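You operate a simulated robot arm through the tools that you are given. There is no shell and no other tool.

The job below is to be done with a simulated two-armed robot. You get a single attempt, and the scene is never put back.

Task
Swap the capped green roller in the press for the red one.
Fine: pull the press slide out; stand the capped one on the bench; the other stands in the nest; push the slide back in; press nothing. Set down upright: what you pick out. Where these are worked on the way, their far stop is far enough and under half their travel is too little: press slide.

It is judged by the outcome, as a careful person would: the job done as asked, and still so three seconds after it is handed in. It fails if anything else is knocked over, pushed out of place, dropped, spilled or broken.

Robot
Two 7-joint arms with two-finger parallel grippers on one trunk that stands fixed in place. Base frame: the origin is at the foot of the trunk, x ahead of it, y to its left, z up; the work surface is at about z = 0.88. Readings come in m, rad, newtons and seconds.
The left shoulder is at [0.062, 0.196, 1.154], the right one opposite. With the tool pointing down near the work surface each hand reaches from about 0.3 to 0.72 m from the base axis, measured 20 degrees to its own side. Payload 1.57 kg a hand.
Tool frame (each hand has its own): the origin (TCP) lies between the finger pads and is the grasp point; the fingertips stand 0.03 m ahead of it; z points along the fingers, y is the line along which they close. Largest opening 0.11 m; finger width 0.024, thickness 0.012; the body of the gripper, 0.048 by 0.112 m, starts 0.078 m behind the TCP.
Orientation is told as [roll, pitch, yaw] about the base's x, y, z axes, in that order, counted from this pose: with the fingers straight down and closing along the base's y, the tool's x points along the base's -x, its y along +y and its z along -z.

Tools
- The arms move only by the tool jog_arm. It takes "left_series", "right_series" or both (then of equal length, played together; a hand with none holds still); each is a list of rows, each an object of numbers (a shift or turn left out is 0, a gripper value left out holds the last): "x", "y", "z": the shift along the tool's x, y, z in units of 30 mm (1.0 is 30 mm); "ax", "ay", "az": the turn, a rotation vector about the tool's x, y, z in units of 6 degrees (1.0 is 6 degrees); "jaw": the gripper command, from -1 (shut) to 1 (fully open), values between in proportion. In form: [{"x": .., "y": .., "z": .., "ax": .., "ay": .., "az": .., "jaw": ..}, ...]. A call has 1 to 20 rows; each row shifts and turns the commanded pose from where the row before left it, along the tool's axes as they then stand. A call with a number of a shift or a turn outside -1 to 1 is refused whole. Rows are played at 5 a second. More than 0.05 m and 0.15 rad between two rows, or a gripper value outside its range, and nothing of the call is played. A pose out of reach is approached as far as the arm can. The call stops where the force on the tool passes 40 N (or 10 N more than at its start, if that is more) or the arm is blocked; 0.2 s more then pass. The fingers move at their own pace (about 0.072 m/s each) and stop on an object; they squeeze with about 33 N. The grip force told is the motor's: it shows also when the fingers shut on nothing. Time passes only in rows, and 0.2 s behind the last, so rows that do not move let the fingers close. The reply holds the time, the measured pose of the TCP, the force on the tool along the base axes, the opening and the grip force, in the units named above and with some noise, with the torque about the TCP (base axes, N m) and any sound that the robot's microphone picked up.
- Cameras (640 x 400 px; columns grow to the right, rows downward): "scene" is now at [0.091, -0.0406, 1.7306]; the picture's right is [-0.53, -0.85, -0.00], its down [-0.69, 0.44, -0.57] and it looks along [0.48, -0.31, -0.82] (base axes); focal length 355 px, centre (320, 200). "left" rides on the left gripper at [0.07, -0.016, -0.141] in its tool frame; the picture's right is [0.23, 0.97, 0.00], its down [-0.86, 0.20, -0.48] and it looks along [-0.47, 0.11, 0.88] (tool axes); focal length 222 px, centre (320, 200). "right" rides on the right gripper at [0.07, 0.016, -0.141] in its tool frame; the picture's right is [-0.23, 0.97, 0.00], its down [-0.85, -0.20, -0.48] and it looks along [-0.47, -0.11, 0.88] (tool axes); focal length 222 px, centre (320, 200). There is no depth. A picture from a camera that has moved, and an enlarged one, comes with that camera's place and axes in the base frame and with its lens.
- snapshot(camera): a new picture of that camera. No time passes.
- raise_lower(by): slides the trunk up (or, below 0, down) by that many m; the arms and the scene camera ride with it, the base frame stays. It gives what a move gives, with no picture.
- aim_head(pan, tilt): turns the head with the scene camera to pan (to the left, within 1.501 rad either way) and tilt (down, from -0.506 to 1.204), counted from straight ahead of the robot. It gives what a move gives.
- inspect(camera, box): a new picture of the part [left, top, right, bottom] of that camera's present view, enlarged. No time passes.
- finish_job(): hands the job in; it is judged then, once.

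Nothing tells you positions but the pictures and the camera data. Unless the task says otherwise, let go and move clear before handing in.

The tools are called after ">>>" by a JSON object that holds its "op" and its "data". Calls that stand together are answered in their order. jog_arm: Moves the arms, as the interface text tells. Its arguments: {"type":"object","properties":{"left_series":{"type":"array","items":{"type":"object","properties":{"x":{"type":"number"},"y":{"type":"number"},"z":{"type":"number"},"ax":{"type":"number"},"ay":{"type":"number"},"az":{"type":"number"},"jaw":{"type":"number"}}}},"right_series":{"type":"array","items":{"type":"object","properties":{"x":{"type":"number"},"y":{"type":"number"},"z":{"type":"number"},"ax":{"type":"number"},"ay":{"type":"number"},"az":{"type":"number"},"jaw":{"type":"number"}}}}},"required":[]} The other tools are called the same way: raise_lower (by) moves the trunk up or down; aim_head (pan, tilt) turns the head that bears the scene camera; snapshot (camera) takes a picture; inspect (camera, box) takes an enlarged picture of a part of a camera's view; finish_job () hands the job in.

At the start:

```text
time: 0.0
left_tool_pos: [0.4501, -0.0034, 1.0948]
left_tool_rot: [0.0, 0.001, 0.0]
left_wrist_force: [0.8, 0.0, -0.3]
left_torque: [0.03, 0.01, 0.05]
left_grip_width: 0.1099
left_gripper_force: 0.1
right_tool_pos: [0.3676, -0.4219, 1.1873]
right_tool_rot: [-0.001, 0.001, 0.0]
right_wrist_force: [0.0, -0.2, -0.4]
right_torque: [-0.01, 0.01, 0.05]
right_grip_width: 0.1099
right_gripper_force: 0.1
trunk travel left (down, up): [-0.75, 0.24]
head pan, tilt (commanded): [-0.562, 0.958]
```

scene: 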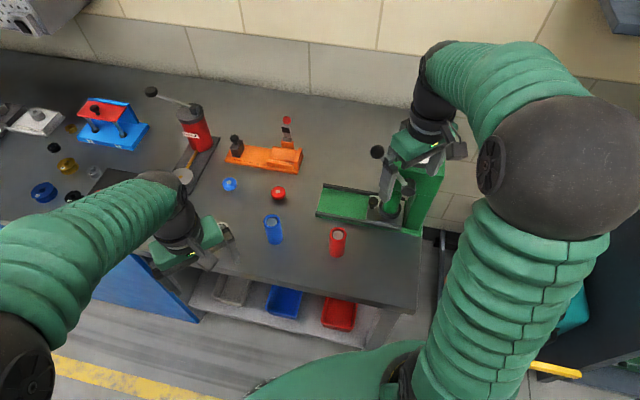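
right: 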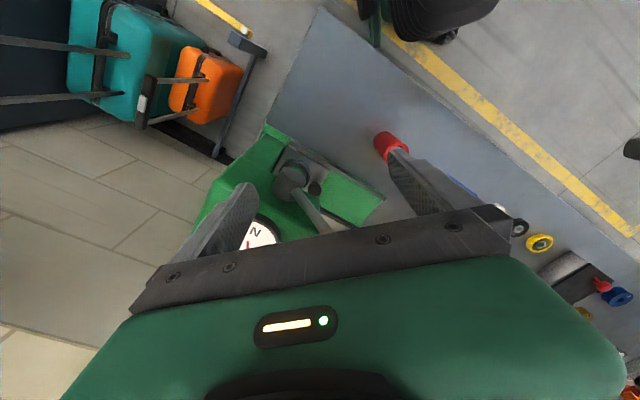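
left: 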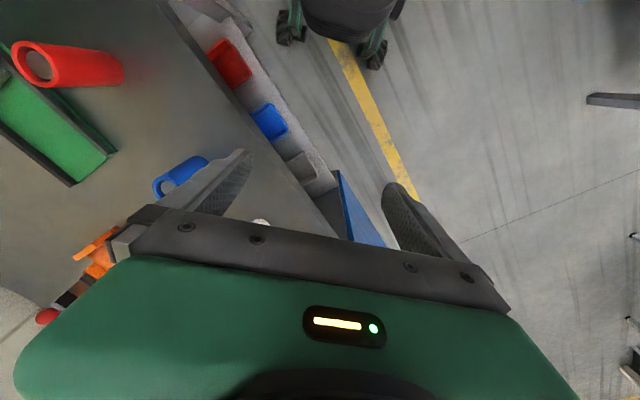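

I see a green press at the right of the bench with a green slide tray, a red roller and a blue roller standing near it, and red and blue caps. I will look closer before moving.

>>> {"op": "inspect", "data": {"camera": "scene", "box": [300, 120, 480, 260]}}

>>> {"op": "inspect", "data": {"camera": "scene", "box": [200, 90, 360, 270]}}

>>> {"op": "inspect", "data": {"camera": "right", "box": [180, 100, 440, 260]}}

>>> {"op": "inspect", "data": {"camera": "left", "box": [0, 20, 260, 240]}}

```text
2.86 times, centred on (390, 190) of scene
camera zoom: at [0.091, -0.0406, 1.7306], right [-0.53, -0.85, 0.0], down [-0.69, 0.44, -0.57], along [0.48, -0.31, -0.82], focal length 1016 px, centre (120, 229)
```

zoom: 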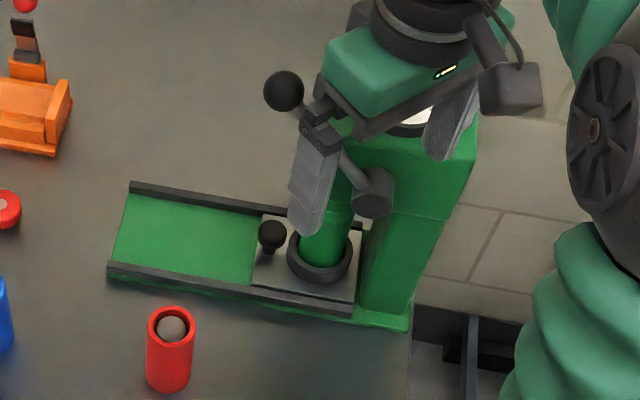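

```text
2.22 times, centred on (280, 180) of scene
camera zoom: at [0.091, -0.0406, 1.7306], right [-0.53, -0.85, 0.0], down [-0.69, 0.44, -0.57], along [0.48, -0.31, -0.82], focal length 790 px, centre (409, 244)
```

zoom: 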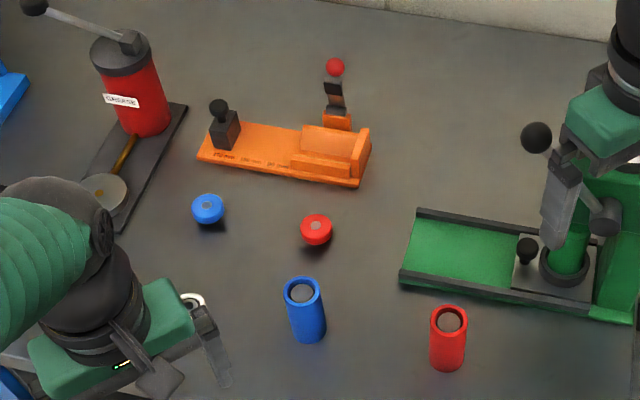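

```text
2.46 times, centred on (310, 180) of right
camera zoom: at [0.2981, -0.407, 1.3289], right [0.23, 0.97, 0.0], down [0.86, -0.2, 0.48], along [0.46, -0.11, -0.88], focal length 547 px, centre (345, 249)
```

zoom: 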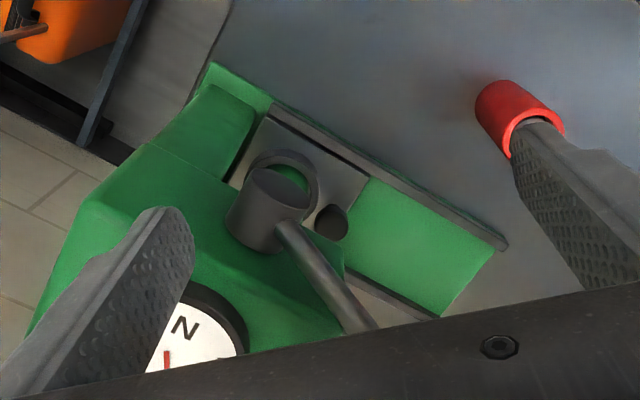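

```text
1.82 times, centred on (130, 130) of left
camera zoom: at [0.3808, -0.0195, 1.2365], right [-0.23, 0.97, 0.0], down [0.86, 0.2, 0.48], along [0.47, 0.11, -0.88], focal length 404 px, centre (666, 327)
```

zoom: 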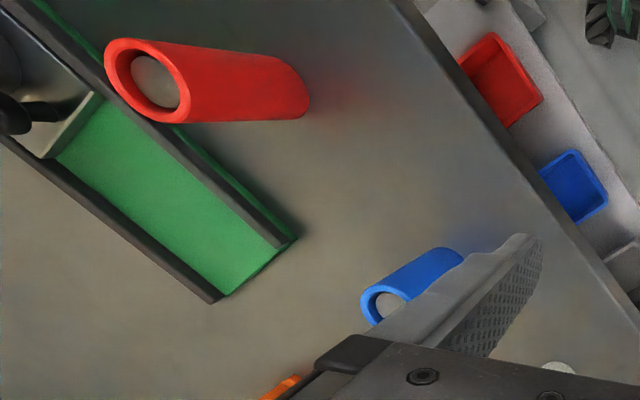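

The press sits at about (0.42,-0.50), its slide track running diagonally away-left to about (0.59,-0.36); the red roller stands near (0.43,-0.31). The right hand blocks the view, so I raise it and move it aside.

>>> {"op": "jog_arm", "data": {"right_series": [{"z": -1}, {"z": -1}, {"z": -0.5, "y": 0.5, "x": 0.5}, {"y": 1, "x": 0.5}, {"y": 1, "x": 0.5}, {"y": 1}, {"y": 1}]}}

>>> {"op": "snapshot", "data": {"camera": "scene"}}

>>> {"op": "snapshot", "data": {"camera": "right"}}

```text
time: 1.6
left_tool_pos: [0.4488, -0.003, 1.0961]
left_tool_rot: [-0.001, 0.0, 0.0]
left_wrist_force: [-0.8, 0.1, 0.3]
left_torque: [-0.03, 0.02, 0.0]
left_grip_width: 0.11
left_gripper_force: 0.0
right_tool_pos: [0.3217, -0.2858, 1.2625]
right_tool_rot: [0.001, 0.002, 0.0]
right_wrist_force: [-0.2, -0.2, 1.3]
right_torque: [-0.01, 0.01, 0.01]
right_grip_width: 0.1097
right_gripper_force: 0.1
trunk travel left (down, up): [-0.75, 0.24]
head pan, tilt (commanded): [-0.562, 0.958]
```

```text
taken
camera scene: at [0.0902, -0.0388, 1.7307], right [-0.53, -0.85, 0.0], down [-0.69, 0.44, -0.57], along [0.48, -0.31, -0.82], focal length 355 px, centre (320, 200)
```

scene: 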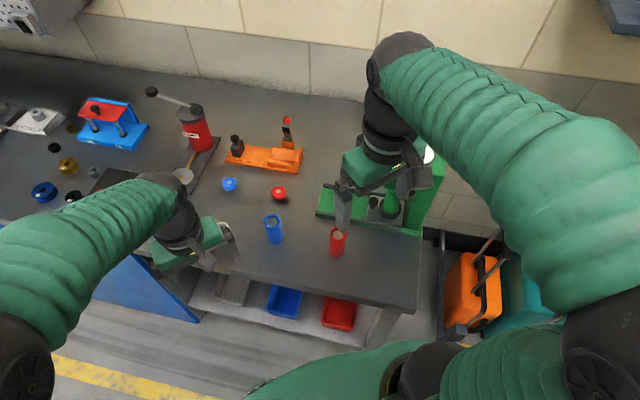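

```text
taken
camera right: at [0.2516, -0.2699, 1.4049], right [0.23, 0.97, 0.0], down [0.86, -0.2, 0.48], along [0.47, -0.11, -0.88], focal length 222 px, centre (320, 200)
```

right: 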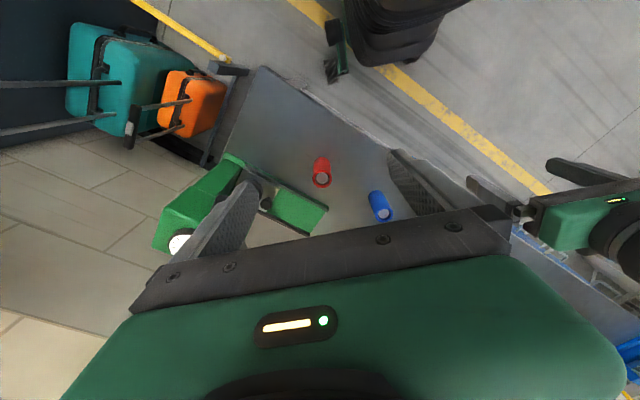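

The hand still covers the press from the scene camera. I swing it back and to the right, staying high, to free the line of sight.

>>> {"op": "jog_arm", "data": {"right_series": [{"x": 1}, {"x": 1}, {"x": 1, "y": -1}, {"x": 1, "y": -1}, {"y": -1}, {"y": -1}, {"y": -1}, {"y": -1}, {"y": -1}]}}

>>> {"op": "snapshot", "data": {"camera": "scene"}}

>>> {"op": "inspect", "data": {"camera": "scene", "box": [310, 130, 470, 260]}}

```text
time: 3.6
left_tool_pos: [0.4497, -0.0042, 1.0947]
left_tool_rot: [0.001, 0.002, 0.0]
left_wrist_force: [-0.2, -0.3, 0.9]
left_torque: [-0.02, 0.01, 0.0]
left_grip_width: 0.1099
left_gripper_force: 0.0
right_tool_pos: [0.2393, -0.5079, 1.2216]
right_tool_rot: [0.003, 0.001, 0.0]
right_wrist_force: [0.1, 0.7, -0.7]
right_torque: [0.05, 0.01, 0.0]
right_grip_width: 0.11
right_gripper_force: 0.0
right hand out of reach, approached as far as the arm can: row 2, 3, 4
trunk travel left (down, up): [-0.75, 0.24]
head pan, tilt (commanded): [-0.562, 0.958]
```

```text
taken
camera scene: at [0.0922, -0.0429, 1.7304], right [-0.53, -0.85, 0.0], down [-0.69, 0.44, -0.57], along [0.48, -0.3, -0.82], focal length 355 px, centre (320, 200)
```

scene: 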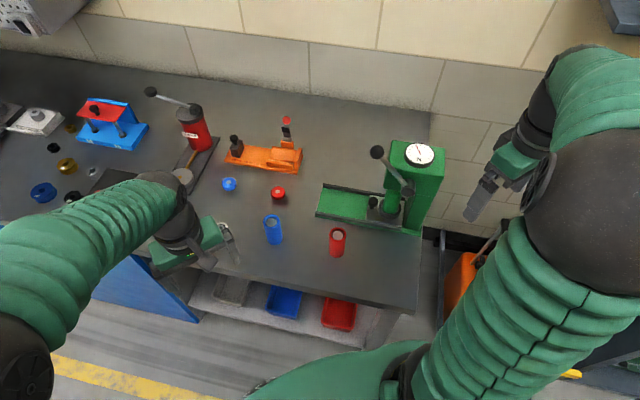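

```text
3.08 times, centred on (390, 195) of scene
camera zoom: at [0.0922, -0.0429, 1.7304], right [-0.53, -0.85, 0.0], down [-0.69, 0.44, -0.57], along [0.48, -0.3, -0.82], focal length 1094 px, centre (105, 215)
```

zoom: 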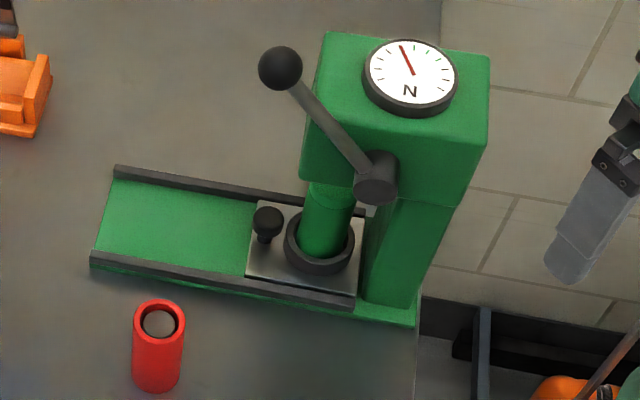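

The press is now clear: head overhangs the nest, a lever with a ball sits on its near side, and the slide knob is on the outer side of the nest. I take a second view from the right wrist for triangulating the head and lever.

>>> {"op": "snapshot", "data": {"camera": "right"}}

>>> {"op": "inspect", "data": {"camera": "scene", "box": [360, 130, 450, 240]}}

>>> {"op": "inspect", "data": {"camera": "scene", "box": [240, 170, 360, 260]}}

```text
taken
camera right: at [0.1692, -0.4911, 1.3631], right [0.23, 0.97, 0.0], down [0.86, -0.2, 0.48], along [0.46, -0.11, -0.88], focal length 222 px, centre (320, 200)
```

right: 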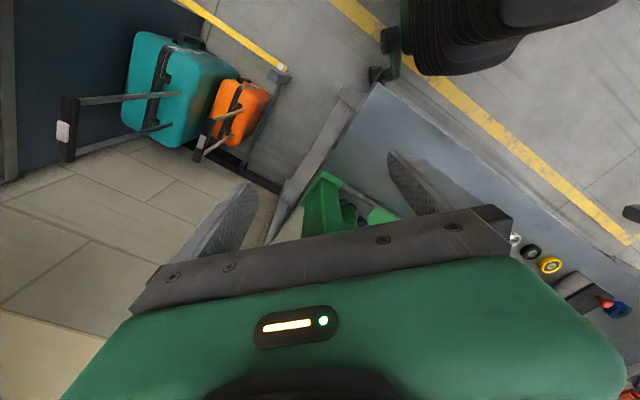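

```text
3.64 times, centred on (405, 185) of scene
camera zoom: at [0.0922, -0.0429, 1.7304], right [-0.53, -0.85, 0.0], down [-0.69, 0.44, -0.57], along [0.48, -0.3, -0.82], focal length 1292 px, centre (11, 254)
```

zoom: 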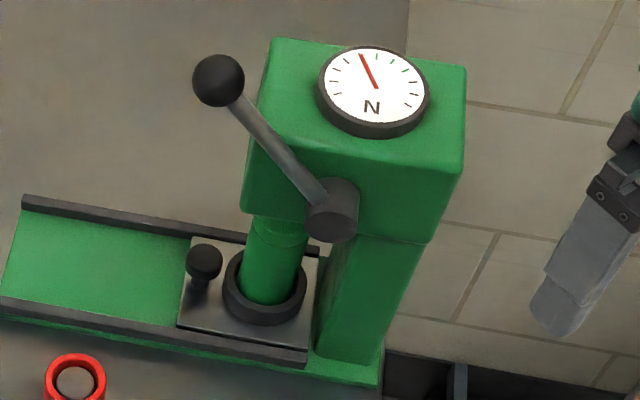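

```text
4.44 times, centred on (300, 215) of scene
camera zoom: at [0.0922, -0.0429, 1.7304], right [-0.53, -0.85, 0.0], down [-0.69, 0.44, -0.57], along [0.48, -0.3, -0.82], focal length 1580 px, centre (409, 133)
```

zoom: 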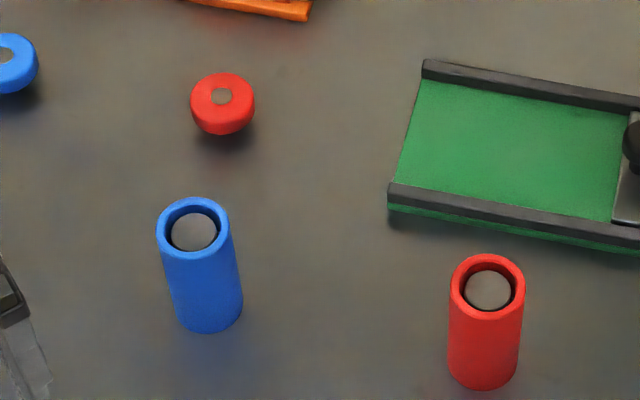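

The head's front face sits about 35 mm outward of the nest axis at z 1.06–1.13, with the lever ball near (0.45,-0.40,1.20). I want the hand's camera on the outer side, so I lift, move above the track and test a yaw of about -135 degrees.

>>> {"op": "jog_arm", "data": {"right_series": [{"z": -1}, {"z": -1}, {"z": -1}, {"x": -1}, {"x": -1}, {"x": -1}, {"x": -1, "y": 0.5}, {"x": -1, "y": 0.5}, {"x": -1, "y": 0.5}, {"x": -1, "y": 0.5}, {"x": -1, "y": 0.5}, {"x": -1, "y": 0.5}]}}

```text
time: 6.2
left_tool_pos: [0.4514, -0.0023, 1.0952]
left_tool_rot: [0.0, 0.001, 0.0]
left_wrist_force: [0.2, -0.3, -0.3]
left_torque: [0.01, -0.01, 0.01]
left_grip_width: 0.1099
left_gripper_force: 0.0
right_tool_pos: [0.509, -0.4153, 1.3123]
right_tool_rot: [0.0, 0.0, -0.002]
right_wrist_force: [0.1, -0.4, 0.1]
right_torque: [0.02, 0.01, -0.02]
right_grip_width: 0.1099
right_gripper_force: 0.0
trunk travel left (down, up): [-0.75, 0.24]
head pan, tilt (commanded): [-0.562, 0.958]
```

The hand is now above the track at (0.51,-0.415,1.31). I turn it towards yaw -90 and check that the wrist can follow.

>>> {"op": "jog_arm", "data": {"right_series": [{"az": 1}, {"az": 1}, {"az": 1}, {"az": 1}, {"az": 1}, {"az": 1}, {"az": 1}, {"az": 1}, {"az": 1}, {"az": 1}, {"az": 1}, {"az": 1}, {"az": 1}, {"az": 1}, {"az": 1}]}}

>>> {"op": "snapshot", "data": {"camera": "right"}}

>>> {"op": "snapshot", "data": {"camera": "scene"}}

```text
time: 9.4
left_tool_pos: [0.4498, -0.0036, 1.0961]
left_tool_rot: [-0.001, 0.0, 0.002]
left_wrist_force: [-0.4, 0.5, -0.7]
left_torque: [-0.01, 0.0, 0.01]
left_grip_width: 0.11
left_gripper_force: 0.0
right_tool_pos: [0.5093, -0.4179, 1.3128]
right_tool_rot: [0.001, 0.0, -1.575]
right_wrist_force: [-0.4, 0.5, 0.7]
right_torque: [0.0, -0.04, 0.02]
right_grip_width: 0.1102
right_gripper_force: 0.2
trunk travel left (down, up): [-0.75, 0.24]
head pan, tilt (commanded): [-0.562, 0.958]
```

```text
taken
camera right: at [0.525, -0.3474, 1.4541], right [0.97, -0.23, 0.0], down [-0.2, -0.85, 0.48], along [-0.11, -0.47, -0.88], focal length 222 px, centre (320, 200)
```

right: 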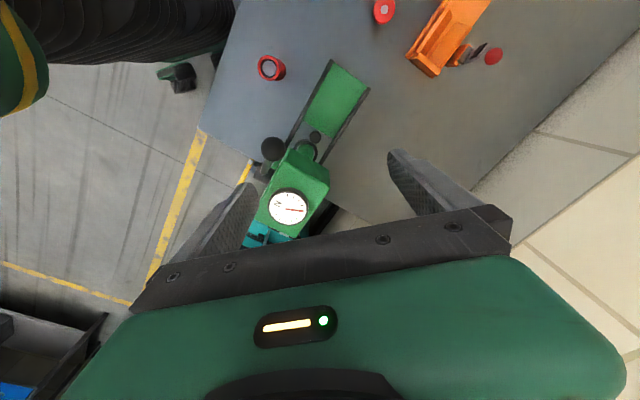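

```text
taken
camera scene: at [0.0919, -0.0406, 1.7305], right [-0.53, -0.85, 0.0], down [-0.69, 0.44, -0.57], along [0.48, -0.31, -0.82], focal length 355 px, centre (320, 200)
```

scene: 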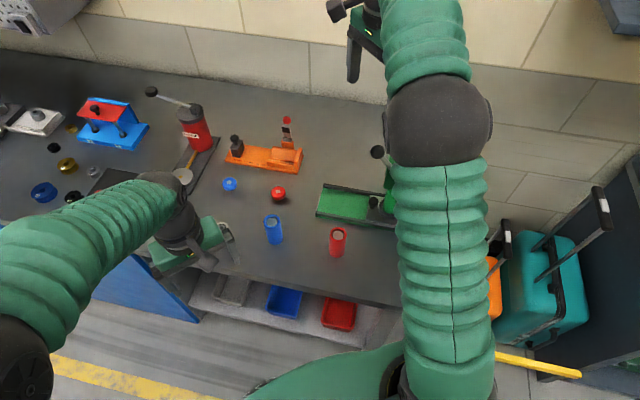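

Yaw -90 is reached with ease. I go on to -135 and look again.

>>> {"op": "jog_arm", "data": {"right_series": [{"az": 1}, {"az": 1}, {"az": 1}, {"az": 1}, {"az": 1}, {"az": 1}, {"az": 1}, {"az": 0.5}]}}

>>> {"op": "snapshot", "data": {"camera": "right"}}

>>> {"op": "inspect", "data": {"camera": "right", "box": [240, 40, 420, 220]}}

```text
time: 11.2
left_tool_pos: [0.4497, -0.003, 1.0958]
left_tool_rot: [0.001, 0.0, 0.0]
left_wrist_force: [0.6, 0.2, -0.1]
left_torque: [0.02, -0.02, -0.02]
left_grip_width: 0.1099
left_gripper_force: 0.1
right_tool_pos: [0.5086, -0.4161, 1.3141]
right_tool_rot: [0.0, -0.001, -2.356]
right_wrist_force: [-0.1, -0.1, 0.4]
right_torque: [-0.04, 0.02, -0.02]
right_grip_width: 0.1098
right_gripper_force: 0.1
trunk travel left (down, up): [-0.75, 0.24]
head pan, tilt (commanded): [-0.562, 0.958]
```

```text
taken
camera right: at [0.5696, -0.3795, 1.4546], right [0.53, -0.85, 0.0], down [-0.75, -0.46, 0.48], along [-0.41, -0.25, -0.88], focal length 222 px, centre (320, 200)
```

right: 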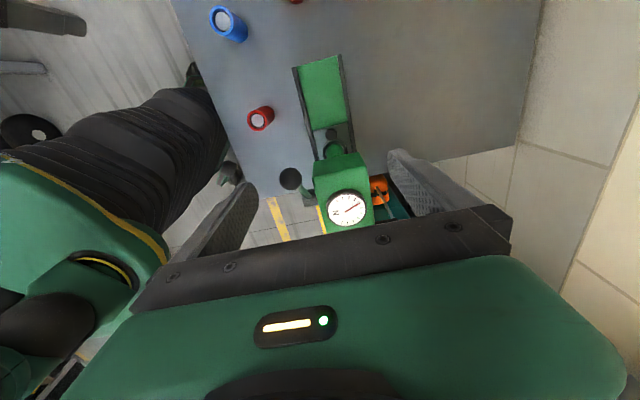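

```text
2.22 times, centred on (330, 130) of right
camera zoom: at [0.5696, -0.3795, 1.4546], right [0.53, -0.85, 0.0], down [-0.75, -0.46, 0.48], along [-0.41, -0.25, -0.88], focal length 494 px, centre (298, 356)
```

zoom: 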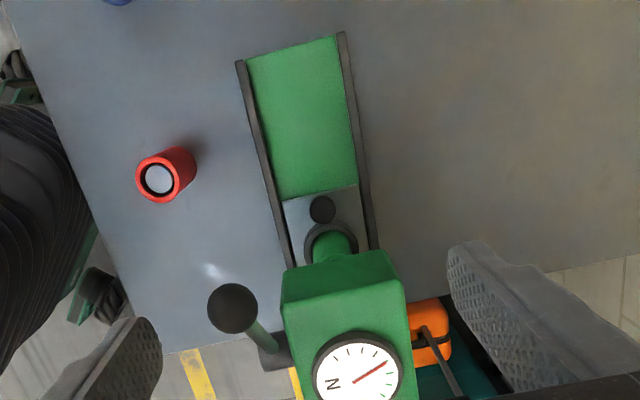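

Both views agree: knob ball ≈ (0.486,-0.460,0.94), nest ≈ (0.452,-0.494), red roller ≈ (0.4325,-0.3085), slide axis at 45 degrees, which is tool x at this yaw. I narrow the jaw, come down outward of the head, then tilt the hand 20 degrees outward.

>>> {"op": "jog_arm", "data": {"right_series": [{"x": 0.33, "y": 0.5, "jaw": 0.0}, {"z": 1}, {"z": 1}, {"z": 1}, {"z": 1}, {"z": 1}, {"z": 1}, {"z": 1}, {"z": 0.5}, {"ay": -1}, {"ay": -1}, {"ay": -1}, {"ay": -0.33}]}}

>>> {"op": "snapshot", "data": {"camera": "right"}}

>>> {"op": "snapshot", "data": {"camera": "scene"}}

```text
time: 14.0
left_tool_pos: [0.4497, -0.0035, 1.0963]
left_tool_rot: [0.0, 0.0, 0.002]
left_wrist_force: [0.3, 0.3, 0.1]
left_torque: [-0.03, 0.01, 0.01]
left_grip_width: 0.1095
left_gripper_force: 0.1
right_tool_pos: [0.5254, -0.4188, 1.0873]
right_tool_rot: [0.0, -0.351, -2.356]
right_wrist_force: [0.4, 0.0, 0.3]
right_torque: [0.01, 0.02, 0.0]
right_grip_width: 0.0551
right_gripper_force: 0.1
trunk travel left (down, up): [-0.75, 0.24]
head pan, tilt (commanded): [-0.562, 0.958]
```

```text
taken
camera right: at [0.6182, -0.3515, 1.197], right [0.54, -0.84, 0.08], down [-0.59, -0.31, 0.74], along [-0.6, -0.44, -0.67], focal length 222 px, centre (320, 200)
```

right: 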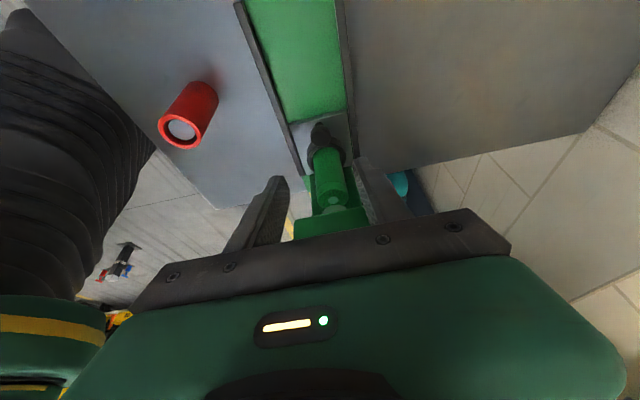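

```text
taken
camera scene: at [0.0924, -0.0401, 1.7305], right [-0.53, -0.85, 0.0], down [-0.69, 0.44, -0.57], along [0.48, -0.31, -0.82], focal length 355 px, centre (320, 200)
```

scene: 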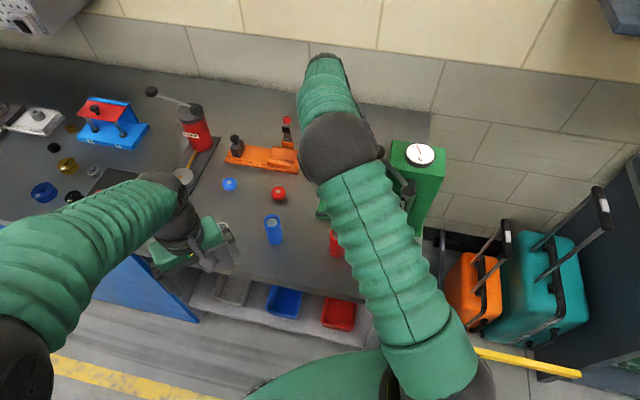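

The tilt worked and the arm stays clear of the lever. I zoom in on the knob between the fingers to get its exact place.

>>> {"op": "inspect", "data": {"camera": "right", "box": [240, 80, 420, 240]}}

```text
2.50 times, centred on (330, 160) of right
camera zoom: at [0.6182, -0.3515, 1.197], right [0.54, -0.84, 0.08], down [-0.59, -0.31, 0.74], along [-0.6, -0.44, -0.67], focal length 555 px, centre (295, 300)
```

zoom: 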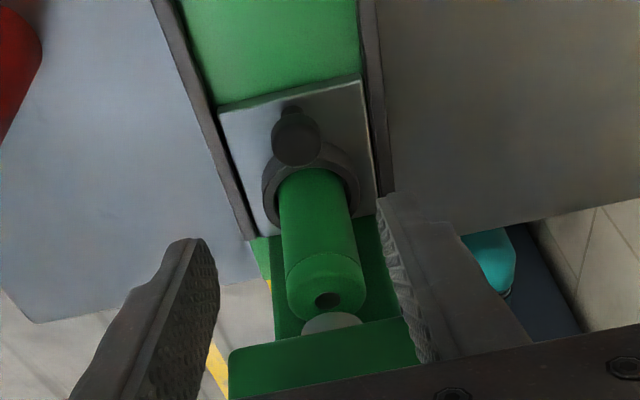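

Combining the views, the knob ball is at about e=0.017 along the axis, z≈0.928, and it lies almost exactly on the tool axis. I advance along the fingers most of the way and check again.

>>> {"op": "jog_arm", "data": {"right_series": [{"z": 1, "y": 0.06, "x": 0.12}, {"z": 1}, {"z": 1}, {"z": 0.67}]}}

>>> {"op": "inspect", "data": {"camera": "right", "box": [240, 80, 420, 240]}}

>>> {"op": "inspect", "data": {"camera": "scene", "box": [310, 130, 470, 260]}}

```text
time: 15.0
left_tool_pos: [0.4505, -0.0036, 1.0954]
left_tool_rot: [0.001, 0.001, 0.001]
left_wrist_force: [-0.4, 0.8, 0.2]
left_torque: [0.01, 0.0, 0.03]
left_grip_width: 0.1099
left_gripper_force: 0.0
right_tool_pos: [0.5021, -0.4451, 0.9836]
right_tool_rot: [0.0, -0.347, -2.356]
right_wrist_force: [-0.4, -0.5, 0.8]
right_torque: [0.01, -0.02, 0.01]
right_grip_width: 0.055
right_gripper_force: 0.1
trunk travel left (down, up): [-0.75, 0.24]
head pan, tilt (commanded): [-0.562, 0.958]
```

```text
2.50 times, centred on (330, 160) of right
camera zoom: at [0.594, -0.3767, 1.0927], right [0.54, -0.84, 0.08], down [-0.59, -0.31, 0.74], along [-0.6, -0.44, -0.67], focal length 555 px, centre (295, 300)
```

zoom: 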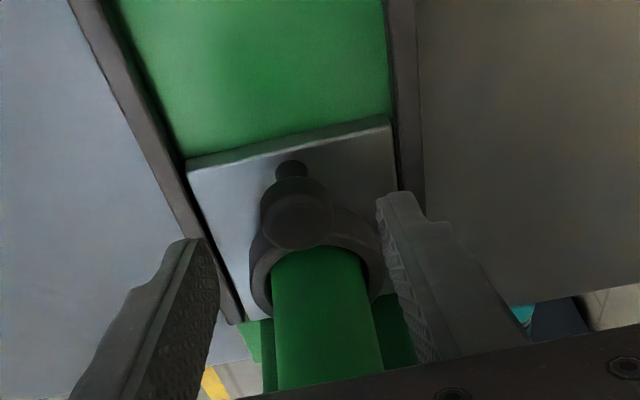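

```text
3.08 times, centred on (390, 195) of scene
camera zoom: at [0.0929, -0.0409, 1.7305], right [-0.53, -0.85, 0.0], down [-0.69, 0.44, -0.57], along [0.48, -0.3, -0.82], focal length 1094 px, centre (105, 215)
```

zoom: 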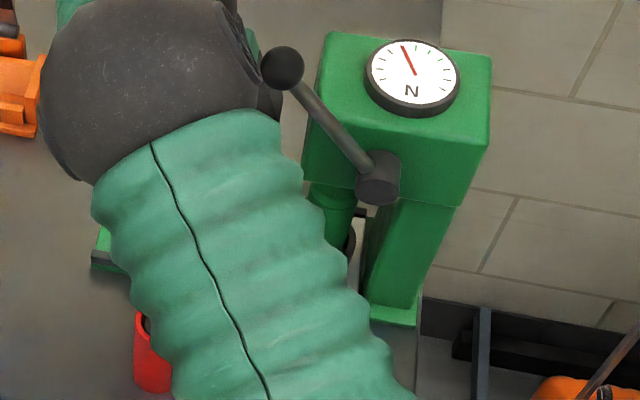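

The knob ball sits centred between the fingers, about 60 mm ahead. I narrow the jaw a little more and advance the last 52 mm slowly.

>>> {"op": "jog_arm", "data": {"right_series": [{"jaw": -0.18}, {"z": 0.5}, {"z": 0.5}, {"z": 0.4}, {"z": 0.33}]}}

>>> {"op": "inspect", "data": {"camera": "right", "box": [240, 80, 420, 240]}}

```text
time: 16.2
left_tool_pos: [0.4508, -0.0033, 1.0954]
left_tool_rot: [-0.001, 0.002, 0.0]
left_wrist_force: [0.1, 0.3, 0.6]
left_torque: [0.01, 0.02, 0.03]
left_grip_width: 0.11
left_gripper_force: 0.1
right_tool_pos: [0.4916, -0.4571, 0.9347]
right_tool_rot: [0.0, -0.349, -2.355]
right_wrist_force: [-0.2, -0.1, 0.1]
right_torque: [-0.01, 0.01, 0.0]
right_grip_width: 0.0452
right_gripper_force: 0.0
trunk travel left (down, up): [-0.75, 0.24]
head pan, tilt (commanded): [-0.562, 0.958]
```

```text
2.50 times, centred on (330, 160) of right
camera zoom: at [0.5824, -0.3892, 1.0434], right [0.54, -0.84, 0.08], down [-0.59, -0.31, 0.74], along [-0.6, -0.44, -0.67], focal length 555 px, centre (295, 300)
```

zoom: 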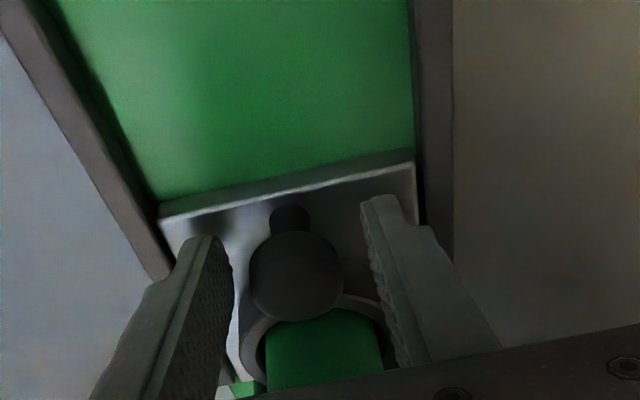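

The ball lies between the pads just ahead of the TCP, with no contact force. I close on it.

>>> {"op": "jog_arm", "data": {"right_series": [{"jaw": -1}, {}, {}, {}]}}

>>> {"op": "inspect", "data": {"camera": "right", "box": [240, 80, 420, 240]}}

```text
time: 17.2
left_tool_pos: [0.4501, -0.0031, 1.0951]
left_tool_rot: [0.0, 0.001, 0.0]
left_wrist_force: [0.4, 0.2, 0.0]
left_torque: [0.01, 0.02, 0.01]
left_grip_width: 0.1101
left_gripper_force: 0.1
right_tool_pos: [0.4914, -0.4569, 0.9326]
right_tool_rot: [-0.001, -0.349, -2.357]
right_wrist_force: [-1.0, 2.1, -2.4]
right_torque: [0.18, -0.15, 0.0]
right_grip_width: 0.027
right_gripper_force: 37.9
trunk travel left (down, up): [-0.75, 0.24]
head pan, tilt (commanded): [-0.562, 0.958]
```

```text
2.50 times, centred on (330, 160) of right
camera zoom: at [0.5822, -0.389, 1.0434], right [0.54, -0.84, 0.08], down [-0.59, -0.31, 0.74], along [-0.6, -0.44, -0.67], focal length 555 px, centre (295, 300)
```

zoom: 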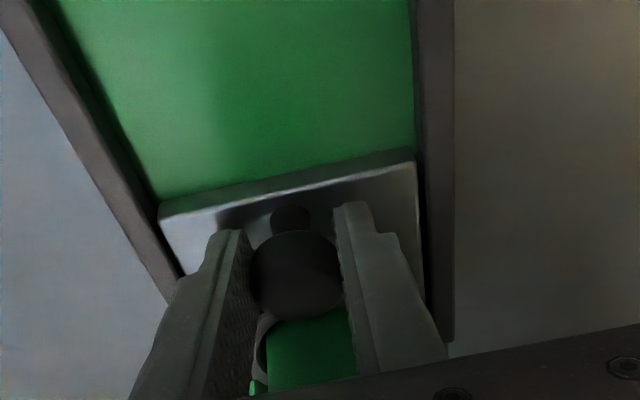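

The ball is gripped (27 mm, forces small). I pull the slide outward along its axis, 10 mm a row, watching the force.

>>> {"op": "jog_arm", "data": {"right_series": [{"x": 0.157, "z": -0.057}, {"x": 0.313, "z": -0.114}, {"x": 0.313, "z": -0.114}, {"x": 0.313, "z": -0.114}, {"x": 0.313, "z": -0.114}, {"x": 0.157, "z": -0.057}]}}

>>> {"op": "snapshot", "data": {"camera": "right"}}

```text
time: 18.6
left_tool_pos: [0.4497, -0.0036, 1.0955]
left_tool_rot: [0.001, 0.001, 0.001]
left_wrist_force: [-0.3, 1.0, 0.2]
left_torque: [0.03, -0.02, 0.01]
left_grip_width: 0.1101
left_gripper_force: 0.0
right_tool_pos: [0.5254, -0.4221, 0.9339]
right_tool_rot: [-0.002, -0.349, -2.358]
right_wrist_force: [-4.5, 3.0, -9.5]
right_torque: [-0.16, 0.22, 0.04]
right_grip_width: 0.0275
right_gripper_force: 37.1
trunk travel left (down, up): [-0.75, 0.24]
head pan, tilt (commanded): [-0.562, 0.958]
```

```text
taken
camera right: at [0.6177, -0.3537, 1.0433], right [0.54, -0.84, 0.08], down [-0.59, -0.31, 0.74], along [-0.6, -0.44, -0.67], focal length 222 px, centre (320, 200)
```

right: 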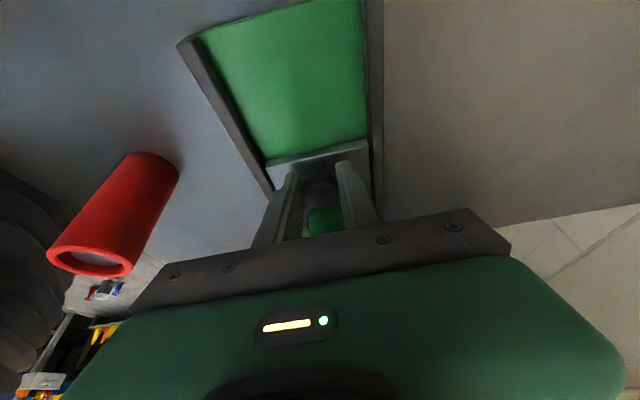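

The slide follows (49 mm so far). I continue outward, easing a couple of millimetres down since the force showed a slight lift.

>>> {"op": "jog_arm", "data": {"right_series": [{"x": 0.18, "z": 0.0}, {"x": 0.313, "z": -0.114}, {"x": 0.313, "z": -0.114}, {"x": 0.313, "z": -0.114}, {"x": 0.157, "z": -0.057}]}}

>>> {"op": "snapshot", "data": {"camera": "right"}}

```text
time: 19.8
left_tool_pos: [0.4482, -0.0019, 1.096]
left_tool_rot: [0.0, -0.002, 0.0]
left_wrist_force: [0.1, -0.4, -0.3]
left_torque: [0.03, 0.02, 0.05]
left_grip_width: 0.11
left_gripper_force: 0.1
right_tool_pos: [0.5532, -0.3943, 0.9341]
right_tool_rot: [0.004, -0.35, -2.359]
right_wrist_force: [0.6, -3.4, 17.8]
right_torque: [-0.31, 0.1, 0.03]
right_grip_width: 0.0273
right_gripper_force: 37.4
trunk travel left (down, up): [-0.75, 0.24]
head pan, tilt (commanded): [-0.562, 0.958]
```

```text
taken
camera right: at [0.645, -0.325, 1.0435], right [0.54, -0.84, 0.08], down [-0.6, -0.31, 0.74], along [-0.6, -0.45, -0.67], focal length 222 px, centre (320, 200)
```

right: 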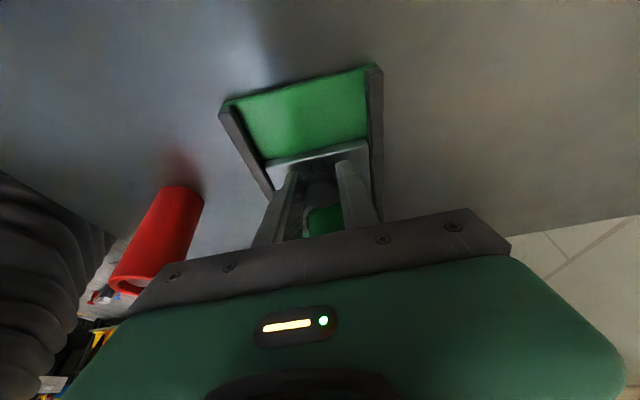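

Slide is at about 88 mm out; I relieve the small downward push and continue, expecting the end stop within 40–50 mm.

>>> {"op": "jog_arm", "data": {"right_series": [{"x": 0.14, "z": -0.098}, {"x": 0.209, "z": -0.076}, {"x": 0.209, "z": -0.076}, {"x": 0.209, "z": -0.076}]}}

>>> {"op": "snapshot", "data": {"camera": "right"}}

```text
time: 20.8
left_tool_pos: [0.4496, -0.0035, 1.0948]
left_tool_rot: [0.001, -0.001, 0.0]
left_wrist_force: [-0.1, 0.5, -0.9]
left_torque: [-0.01, -0.01, -0.02]
left_grip_width: 0.1099
left_gripper_force: 0.0
right_tool_pos: [0.5719, -0.3754, 0.9343]
right_tool_rot: [-0.001, -0.35, -2.358]
right_wrist_force: [0.4, -1.4, 7.8]
right_torque: [0.23, -0.14, 0.06]
right_grip_width: 0.0277
right_gripper_force: 37.5
trunk travel left (down, up): [-0.75, 0.24]
head pan, tilt (commanded): [-0.562, 0.958]
```

```text
taken
camera right: at [0.6639, -0.3071, 1.0433], right [0.54, -0.84, 0.08], down [-0.59, -0.31, 0.74], along [-0.6, -0.44, -0.67], focal length 222 px, centre (320, 200)
```

right: 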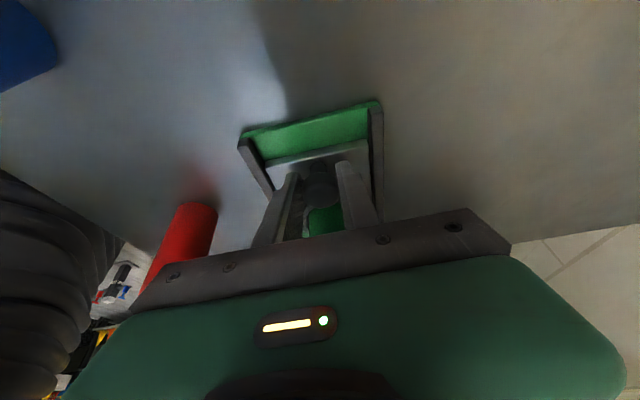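

About 115 mm out with roughly 25 mm of track left. I go on in 5 mm rows until the stop is felt.

>>> {"op": "jog_arm", "data": {"right_series": [{"x": 0.15, "z": -0.065}, {"x": 0.157, "z": -0.057}, {"x": 0.157, "z": -0.057}, {"x": 0.157, "z": -0.057}]}}

>>> {"op": "snapshot", "data": {"camera": "right"}}

```text
time: 21.8
left_tool_pos: [0.4475, -0.0065, 1.0967]
left_tool_rot: [0.005, -0.002, -0.002]
left_wrist_force: [0.2, -0.1, 0.5]
left_torque: [0.02, 0.0, 0.04]
left_grip_width: 0.1102
left_gripper_force: 0.0
right_tool_pos: [0.5829, -0.3646, 0.9341]
right_tool_rot: [-0.005, -0.352, -2.359]
right_wrist_force: [-14.8, -9.0, 2.4]
right_torque: [-0.31, 0.43, 0.01]
right_grip_width: 0.0272
right_gripper_force: 38.2
trunk travel left (down, up): [-0.75, 0.24]
head pan, tilt (commanded): [-0.562, 0.958]
```

```text
taken
camera right: at [0.675, -0.2973, 1.0428], right [0.54, -0.84, 0.07], down [-0.59, -0.31, 0.74], along [-0.6, -0.44, -0.66], focal length 222 px, centre (320, 200)
```

right: 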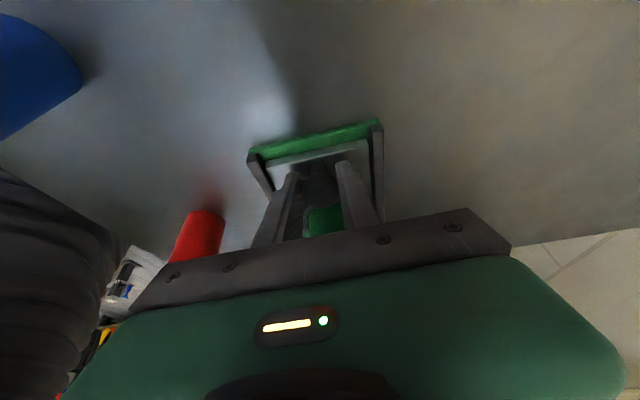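

The resistance rose to about 17 N at 130 mm: the slide is at its far stop. I ease off a few millimetres of command, open the jaw and back away along the fingers.

>>> {"op": "jog_arm", "data": {"right_series": [{"x": -0.12, "z": 0.044}, {"jaw": -0.18}, {}, {}, {"z": -0.5}, {"z": -1}, {"z": -1}, {"z": -1}, {"z": -1}, {"z": -1}]}}

>>> {"op": "snapshot", "data": {"camera": "right"}}

>>> {"op": "snapshot", "data": {"camera": "scene"}}

```text
time: 24.0
left_tool_pos: [0.4505, -0.0029, 1.0976]
left_tool_rot: [0.001, -0.001, 0.0]
left_wrist_force: [0.2, 0.4, 0.0]
left_torque: [-0.06, 0.01, -0.03]
left_grip_width: 0.11
left_gripper_force: 0.0
right_tool_pos: [0.6184, -0.3236, 1.0893]
right_tool_rot: [-0.001, -0.351, -2.358]
right_wrist_force: [-0.3, 0.2, 0.0]
right_torque: [-0.03, -0.01, 0.02]
right_grip_width: 0.045
right_gripper_force: 0.1
right hand out of reach, approached as far as the arm can: row 10
trunk travel left (down, up): [-0.75, 0.24]
head pan, tilt (commanded): [-0.562, 0.958]
```

```text
taken
camera right: at [0.7102, -0.2555, 1.1989], right [0.54, -0.84, 0.08], down [-0.59, -0.31, 0.74], along [-0.6, -0.44, -0.67], focal length 222 px, centre (320, 200)
```

right: 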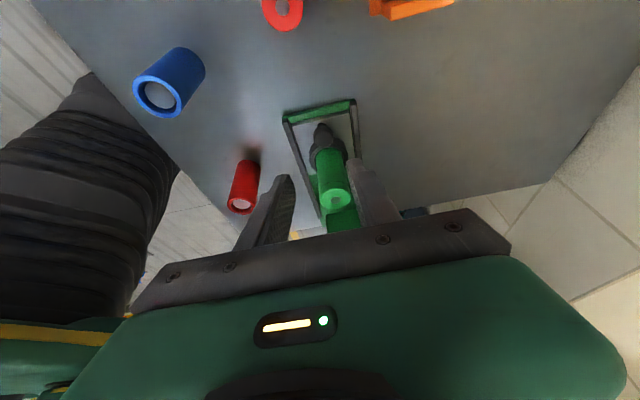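

```text
taken
camera scene: at [0.0926, -0.04, 1.7305], right [-0.53, -0.85, 0.0], down [-0.69, 0.44, -0.57], along [0.48, -0.31, -0.82], focal length 355 px, centre (320, 200)
```

scene: 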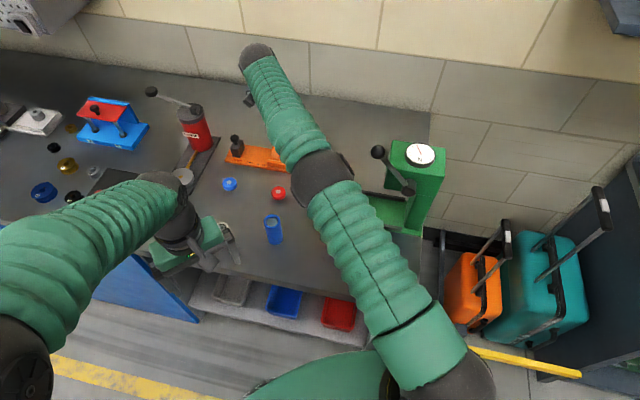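

The slide is fully out and the capped green roller stands in the nest, clear of the head. I straighten the hand to vertical, open the jaw and move above the roller.

>>> {"op": "jog_arm", "data": {"right_series": [{"ay": 1, "x": -0.5}, {"ay": 1, "x": -0.5}, {"ay": 1, "x": -0.5}, {"ay": 0.34, "x": -0.5, "jaw": 0.6}, {"z": -1, "x": -0.5}, {"z": -0.5, "x": -0.5}]}}

>>> {"op": "snapshot", "data": {"camera": "right"}}

```text
time: 25.4
left_tool_pos: [0.4473, -0.0028, 1.0967]
left_tool_rot: [0.001, 0.0, 0.001]
left_wrist_force: [0.0, -0.3, -0.8]
left_torque: [-0.01, -0.03, 0.03]
left_grip_width: 0.1098
left_gripper_force: 0.1
right_tool_pos: [0.5532, -0.3882, 1.1449]
right_tool_rot: [-0.001, 0.002, -2.357]
right_wrist_force: [-0.8, 0.4, -0.2]
right_torque: [0.04, -0.01, -0.01]
right_grip_width: 0.0879
right_gripper_force: 0.0
trunk travel left (down, up): [-0.75, 0.24]
head pan, tilt (commanded): [-0.562, 0.958]
```

```text
taken
camera right: at [0.614, -0.3513, 1.2877], right [0.53, -0.85, 0.0], down [-0.75, -0.46, 0.48], along [-0.41, -0.25, -0.88], focal length 222 px, centre (320, 200)
```

right: 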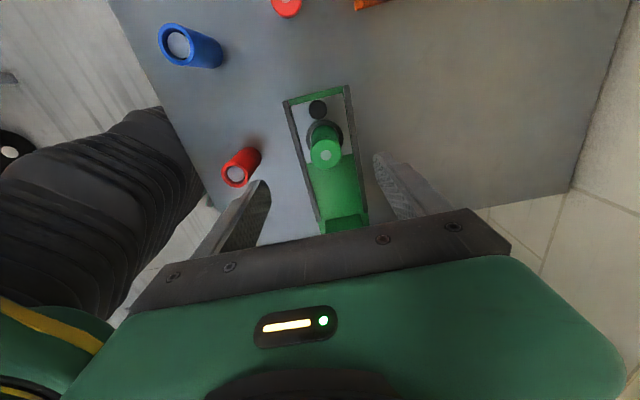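

The roller is nearly below the hand now. I zoom in to fix the roller's axis precisely.

>>> {"op": "inspect", "data": {"camera": "right", "box": [260, 80, 400, 220]}}

>>> {"op": "inspect", "data": {"camera": "scene", "box": [310, 130, 470, 260]}}

```text
2.86 times, centred on (330, 150) of right
camera zoom: at [0.614, -0.3513, 1.2877], right [0.53, -0.85, 0.0], down [-0.75, -0.46, 0.48], along [-0.41, -0.25, -0.88], focal length 635 px, centre (291, 343)
```

zoom: 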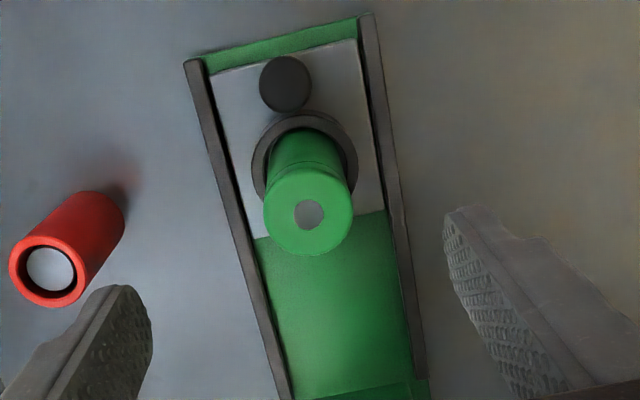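

```text
3.08 times, centred on (390, 195) of scene
camera zoom: at [0.0907, -0.04, 1.7306], right [-0.53, -0.85, 0.0], down [-0.69, 0.44, -0.57], along [0.48, -0.31, -0.82], focal length 1094 px, centre (105, 215)
```

zoom: 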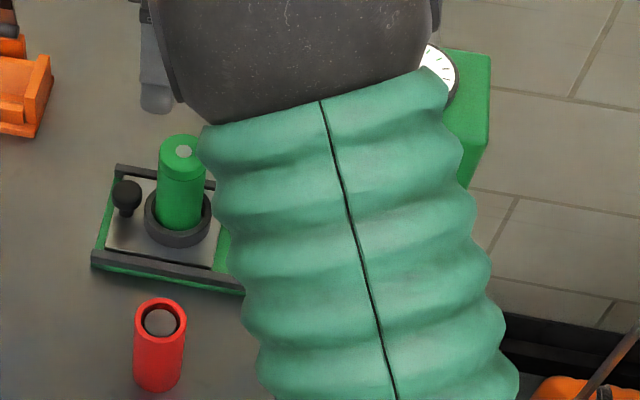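

Roller axis is 16 mm inward and 4 mm sideways of the tool axis, cap top at z≈1.005, ring top ≈0.916. I line up and go down to just around the roller, then check.

>>> {"op": "jog_arm", "data": {"right_series": [{"x": -0.54, "y": 0.12, "jaw": 0.3}, {}, {"z": 1}, {"z": 1}, {"z": 0.6}]}}

>>> {"op": "inspect", "data": {"camera": "right", "box": [240, 80, 420, 240]}}

```text
time: 26.6
left_tool_pos: [0.4486, -0.0032, 1.0948]
left_tool_rot: [0.0, 0.0, 0.001]
left_wrist_force: [0.0, 0.4, -0.8]
left_torque: [0.02, -0.01, 0.03]
left_grip_width: 0.1102
left_gripper_force: 0.1
right_tool_pos: [0.5443, -0.4036, 1.0655]
right_tool_rot: [0.0, 0.003, -2.355]
right_wrist_force: [0.5, -0.2, -0.5]
right_torque: [0.01, 0.03, 0.01]
right_grip_width: 0.0715
right_gripper_force: 0.0
trunk travel left (down, up): [-0.75, 0.24]
head pan, tilt (commanded): [-0.562, 0.958]
```

```text
2.50 times, centred on (330, 160) of right
camera zoom: at [0.6055, -0.3659, 1.208], right [0.53, -0.85, 0.0], down [-0.75, -0.46, 0.48], along [-0.41, -0.25, -0.88], focal length 555 px, centre (295, 300)
```

zoom: 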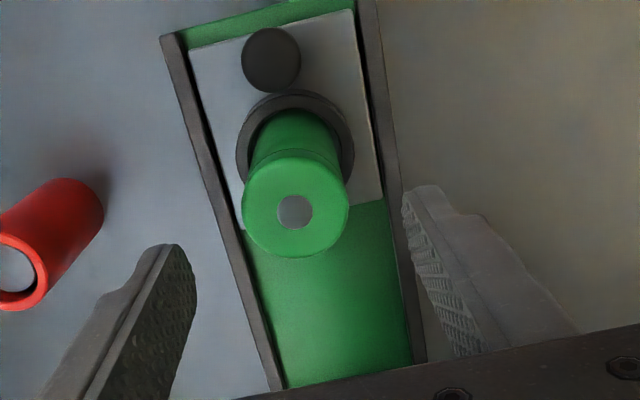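

Cap is centred within a millimetre. I descend the rest, keeping fingertips above the ring.

>>> {"op": "jog_arm", "data": {"right_series": [{"z": 0.9}, {"z": 0.9}, {"z": 0.9}, {"z": 0.5}, {"z": 0.4}]}}

>>> {"op": "inspect", "data": {"camera": "right", "box": [240, 80, 420, 240]}}

>>> {"op": "inspect", "data": {"camera": "scene", "box": [310, 130, 470, 260]}}

```text
time: 27.8
left_tool_pos: [0.4499, -0.0034, 1.0953]
left_tool_rot: [-0.001, -0.001, -0.001]
left_wrist_force: [-0.6, -0.2, 0.0]
left_torque: [0.02, -0.02, 0.02]
left_grip_width: 0.1101
left_gripper_force: 0.0
right_tool_pos: [0.5453, -0.4013, 0.9557]
right_tool_rot: [0.0, 0.001, -2.356]
right_wrist_force: [-0.1, 0.1, 0.0]
right_torque: [0.04, 0.01, 0.0]
right_grip_width: 0.0714
right_gripper_force: 0.2
trunk travel left (down, up): [-0.75, 0.24]
head pan, tilt (commanded): [-0.562, 0.958]
```

```text
2.50 times, centred on (330, 160) of right
camera zoom: at [0.6051, -0.3638, 1.0987], right [0.53, -0.85, 0.0], down [-0.75, -0.46, 0.48], along [-0.41, -0.25, -0.88], focal length 555 px, centre (295, 300)
```

zoom: 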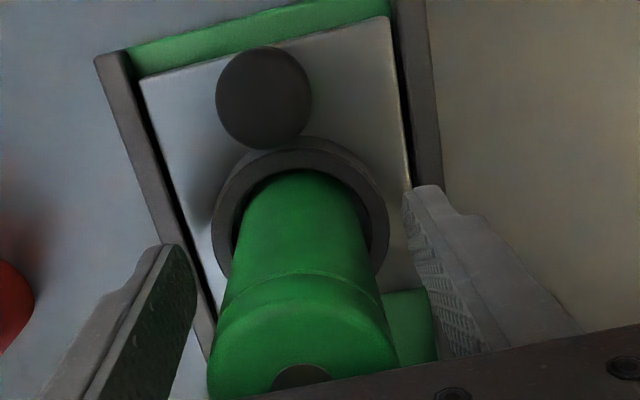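

```text
3.08 times, centred on (390, 195) of scene
camera zoom: at [0.0925, -0.0408, 1.7305], right [-0.53, -0.85, 0.0], down [-0.69, 0.44, -0.57], along [0.48, -0.3, -0.82], focal length 1094 px, centre (105, 215)
```

zoom: 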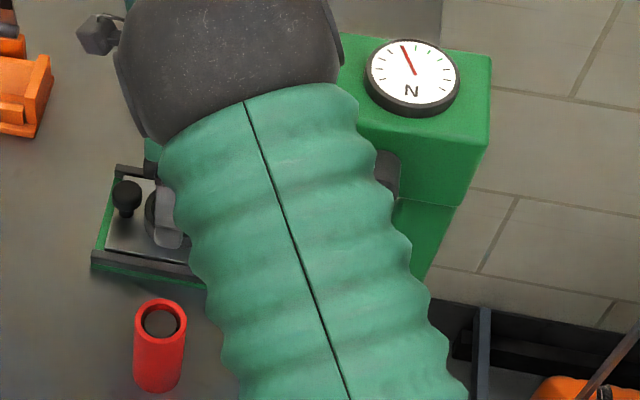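

The roller stands centred between the pads and the ring is below the fingertips. I close on it.

>>> {"op": "jog_arm", "data": {"right_series": [{"jaw": -0.5}, {"jaw": -1}, {}, {}]}}

>>> {"op": "inspect", "data": {"camera": "right", "box": [240, 80, 420, 240]}}

```text
time: 28.8
left_tool_pos: [0.4489, -0.0023, 1.095]
left_tool_rot: [-0.001, -0.002, 0.0]
left_wrist_force: [0.6, -0.1, -1.0]
left_torque: [0.01, -0.03, -0.01]
left_grip_width: 0.1098
left_gripper_force: 0.0
right_tool_pos: [0.5455, -0.4004, 0.9575]
right_tool_rot: [0.0, 0.0, -2.356]
right_wrist_force: [0.1, 0.1, 0.0]
right_torque: [-0.05, 0.0, 0.02]
right_grip_width: 0.0416
right_gripper_force: 33.0
trunk travel left (down, up): [-0.75, 0.24]
head pan, tilt (commanded): [-0.562, 0.958]
```

```text
2.50 times, centred on (330, 160) of right
camera zoom: at [0.605, -0.3636, 1.0989], right [0.53, -0.85, 0.0], down [-0.75, -0.46, 0.48], along [-0.41, -0.25, -0.88], focal length 555 px, centre (295, 300)
```

zoom: 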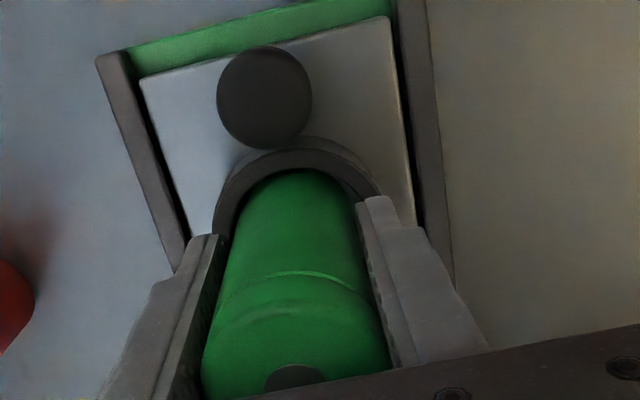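

Grip is 41.6 mm with no side force, so the roller is well centred. I lift straight up, slowly at first.

>>> {"op": "jog_arm", "data": {"right_series": [{"z": -0.2}, {"z": -0.4}, {"z": -0.5}, {"z": -0.8}, {"z": -1}, {"z": -1}, {"z": -1}]}}

>>> {"op": "snapshot", "data": {"camera": "right"}}

>>> {"op": "snapshot", "data": {"camera": "scene"}}

```text
time: 30.4
left_tool_pos: [0.4491, -0.0032, 1.097]
left_tool_rot: [0.0, -0.001, 0.0]
left_wrist_force: [-0.6, 0.7, -0.2]
left_torque: [0.01, -0.01, 0.0]
left_grip_width: 0.1101
left_gripper_force: 0.1
right_tool_pos: [0.5444, -0.3994, 1.1051]
right_tool_rot: [-0.001, 0.001, -2.358]
right_wrist_force: [-0.1, 0.1, -2.2]
right_torque: [0.0, -0.04, 0.01]
right_grip_width: 0.0413
right_gripper_force: 33.2
trunk travel left (down, up): [-0.75, 0.24]
head pan, tilt (commanded): [-0.562, 0.958]
```

```text
taken
camera right: at [0.6047, -0.3621, 1.2474], right [0.53, -0.85, 0.0], down [-0.75, -0.46, 0.48], along [-0.41, -0.25, -0.88], focal length 222 px, centre (320, 200)
```

right: 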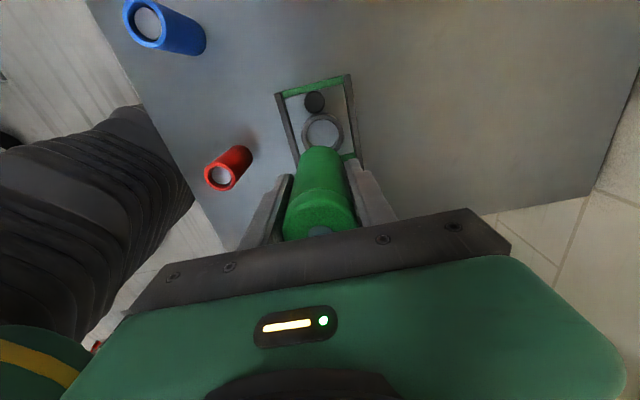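

```text
taken
camera scene: at [0.0914, -0.0403, 1.7305], right [-0.53, -0.85, 0.0], down [-0.69, 0.44, -0.57], along [0.48, -0.31, -0.82], focal length 355 px, centre (320, 200)
```

scene: 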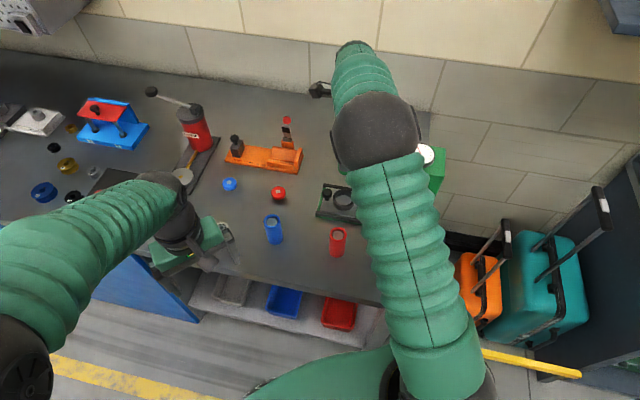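

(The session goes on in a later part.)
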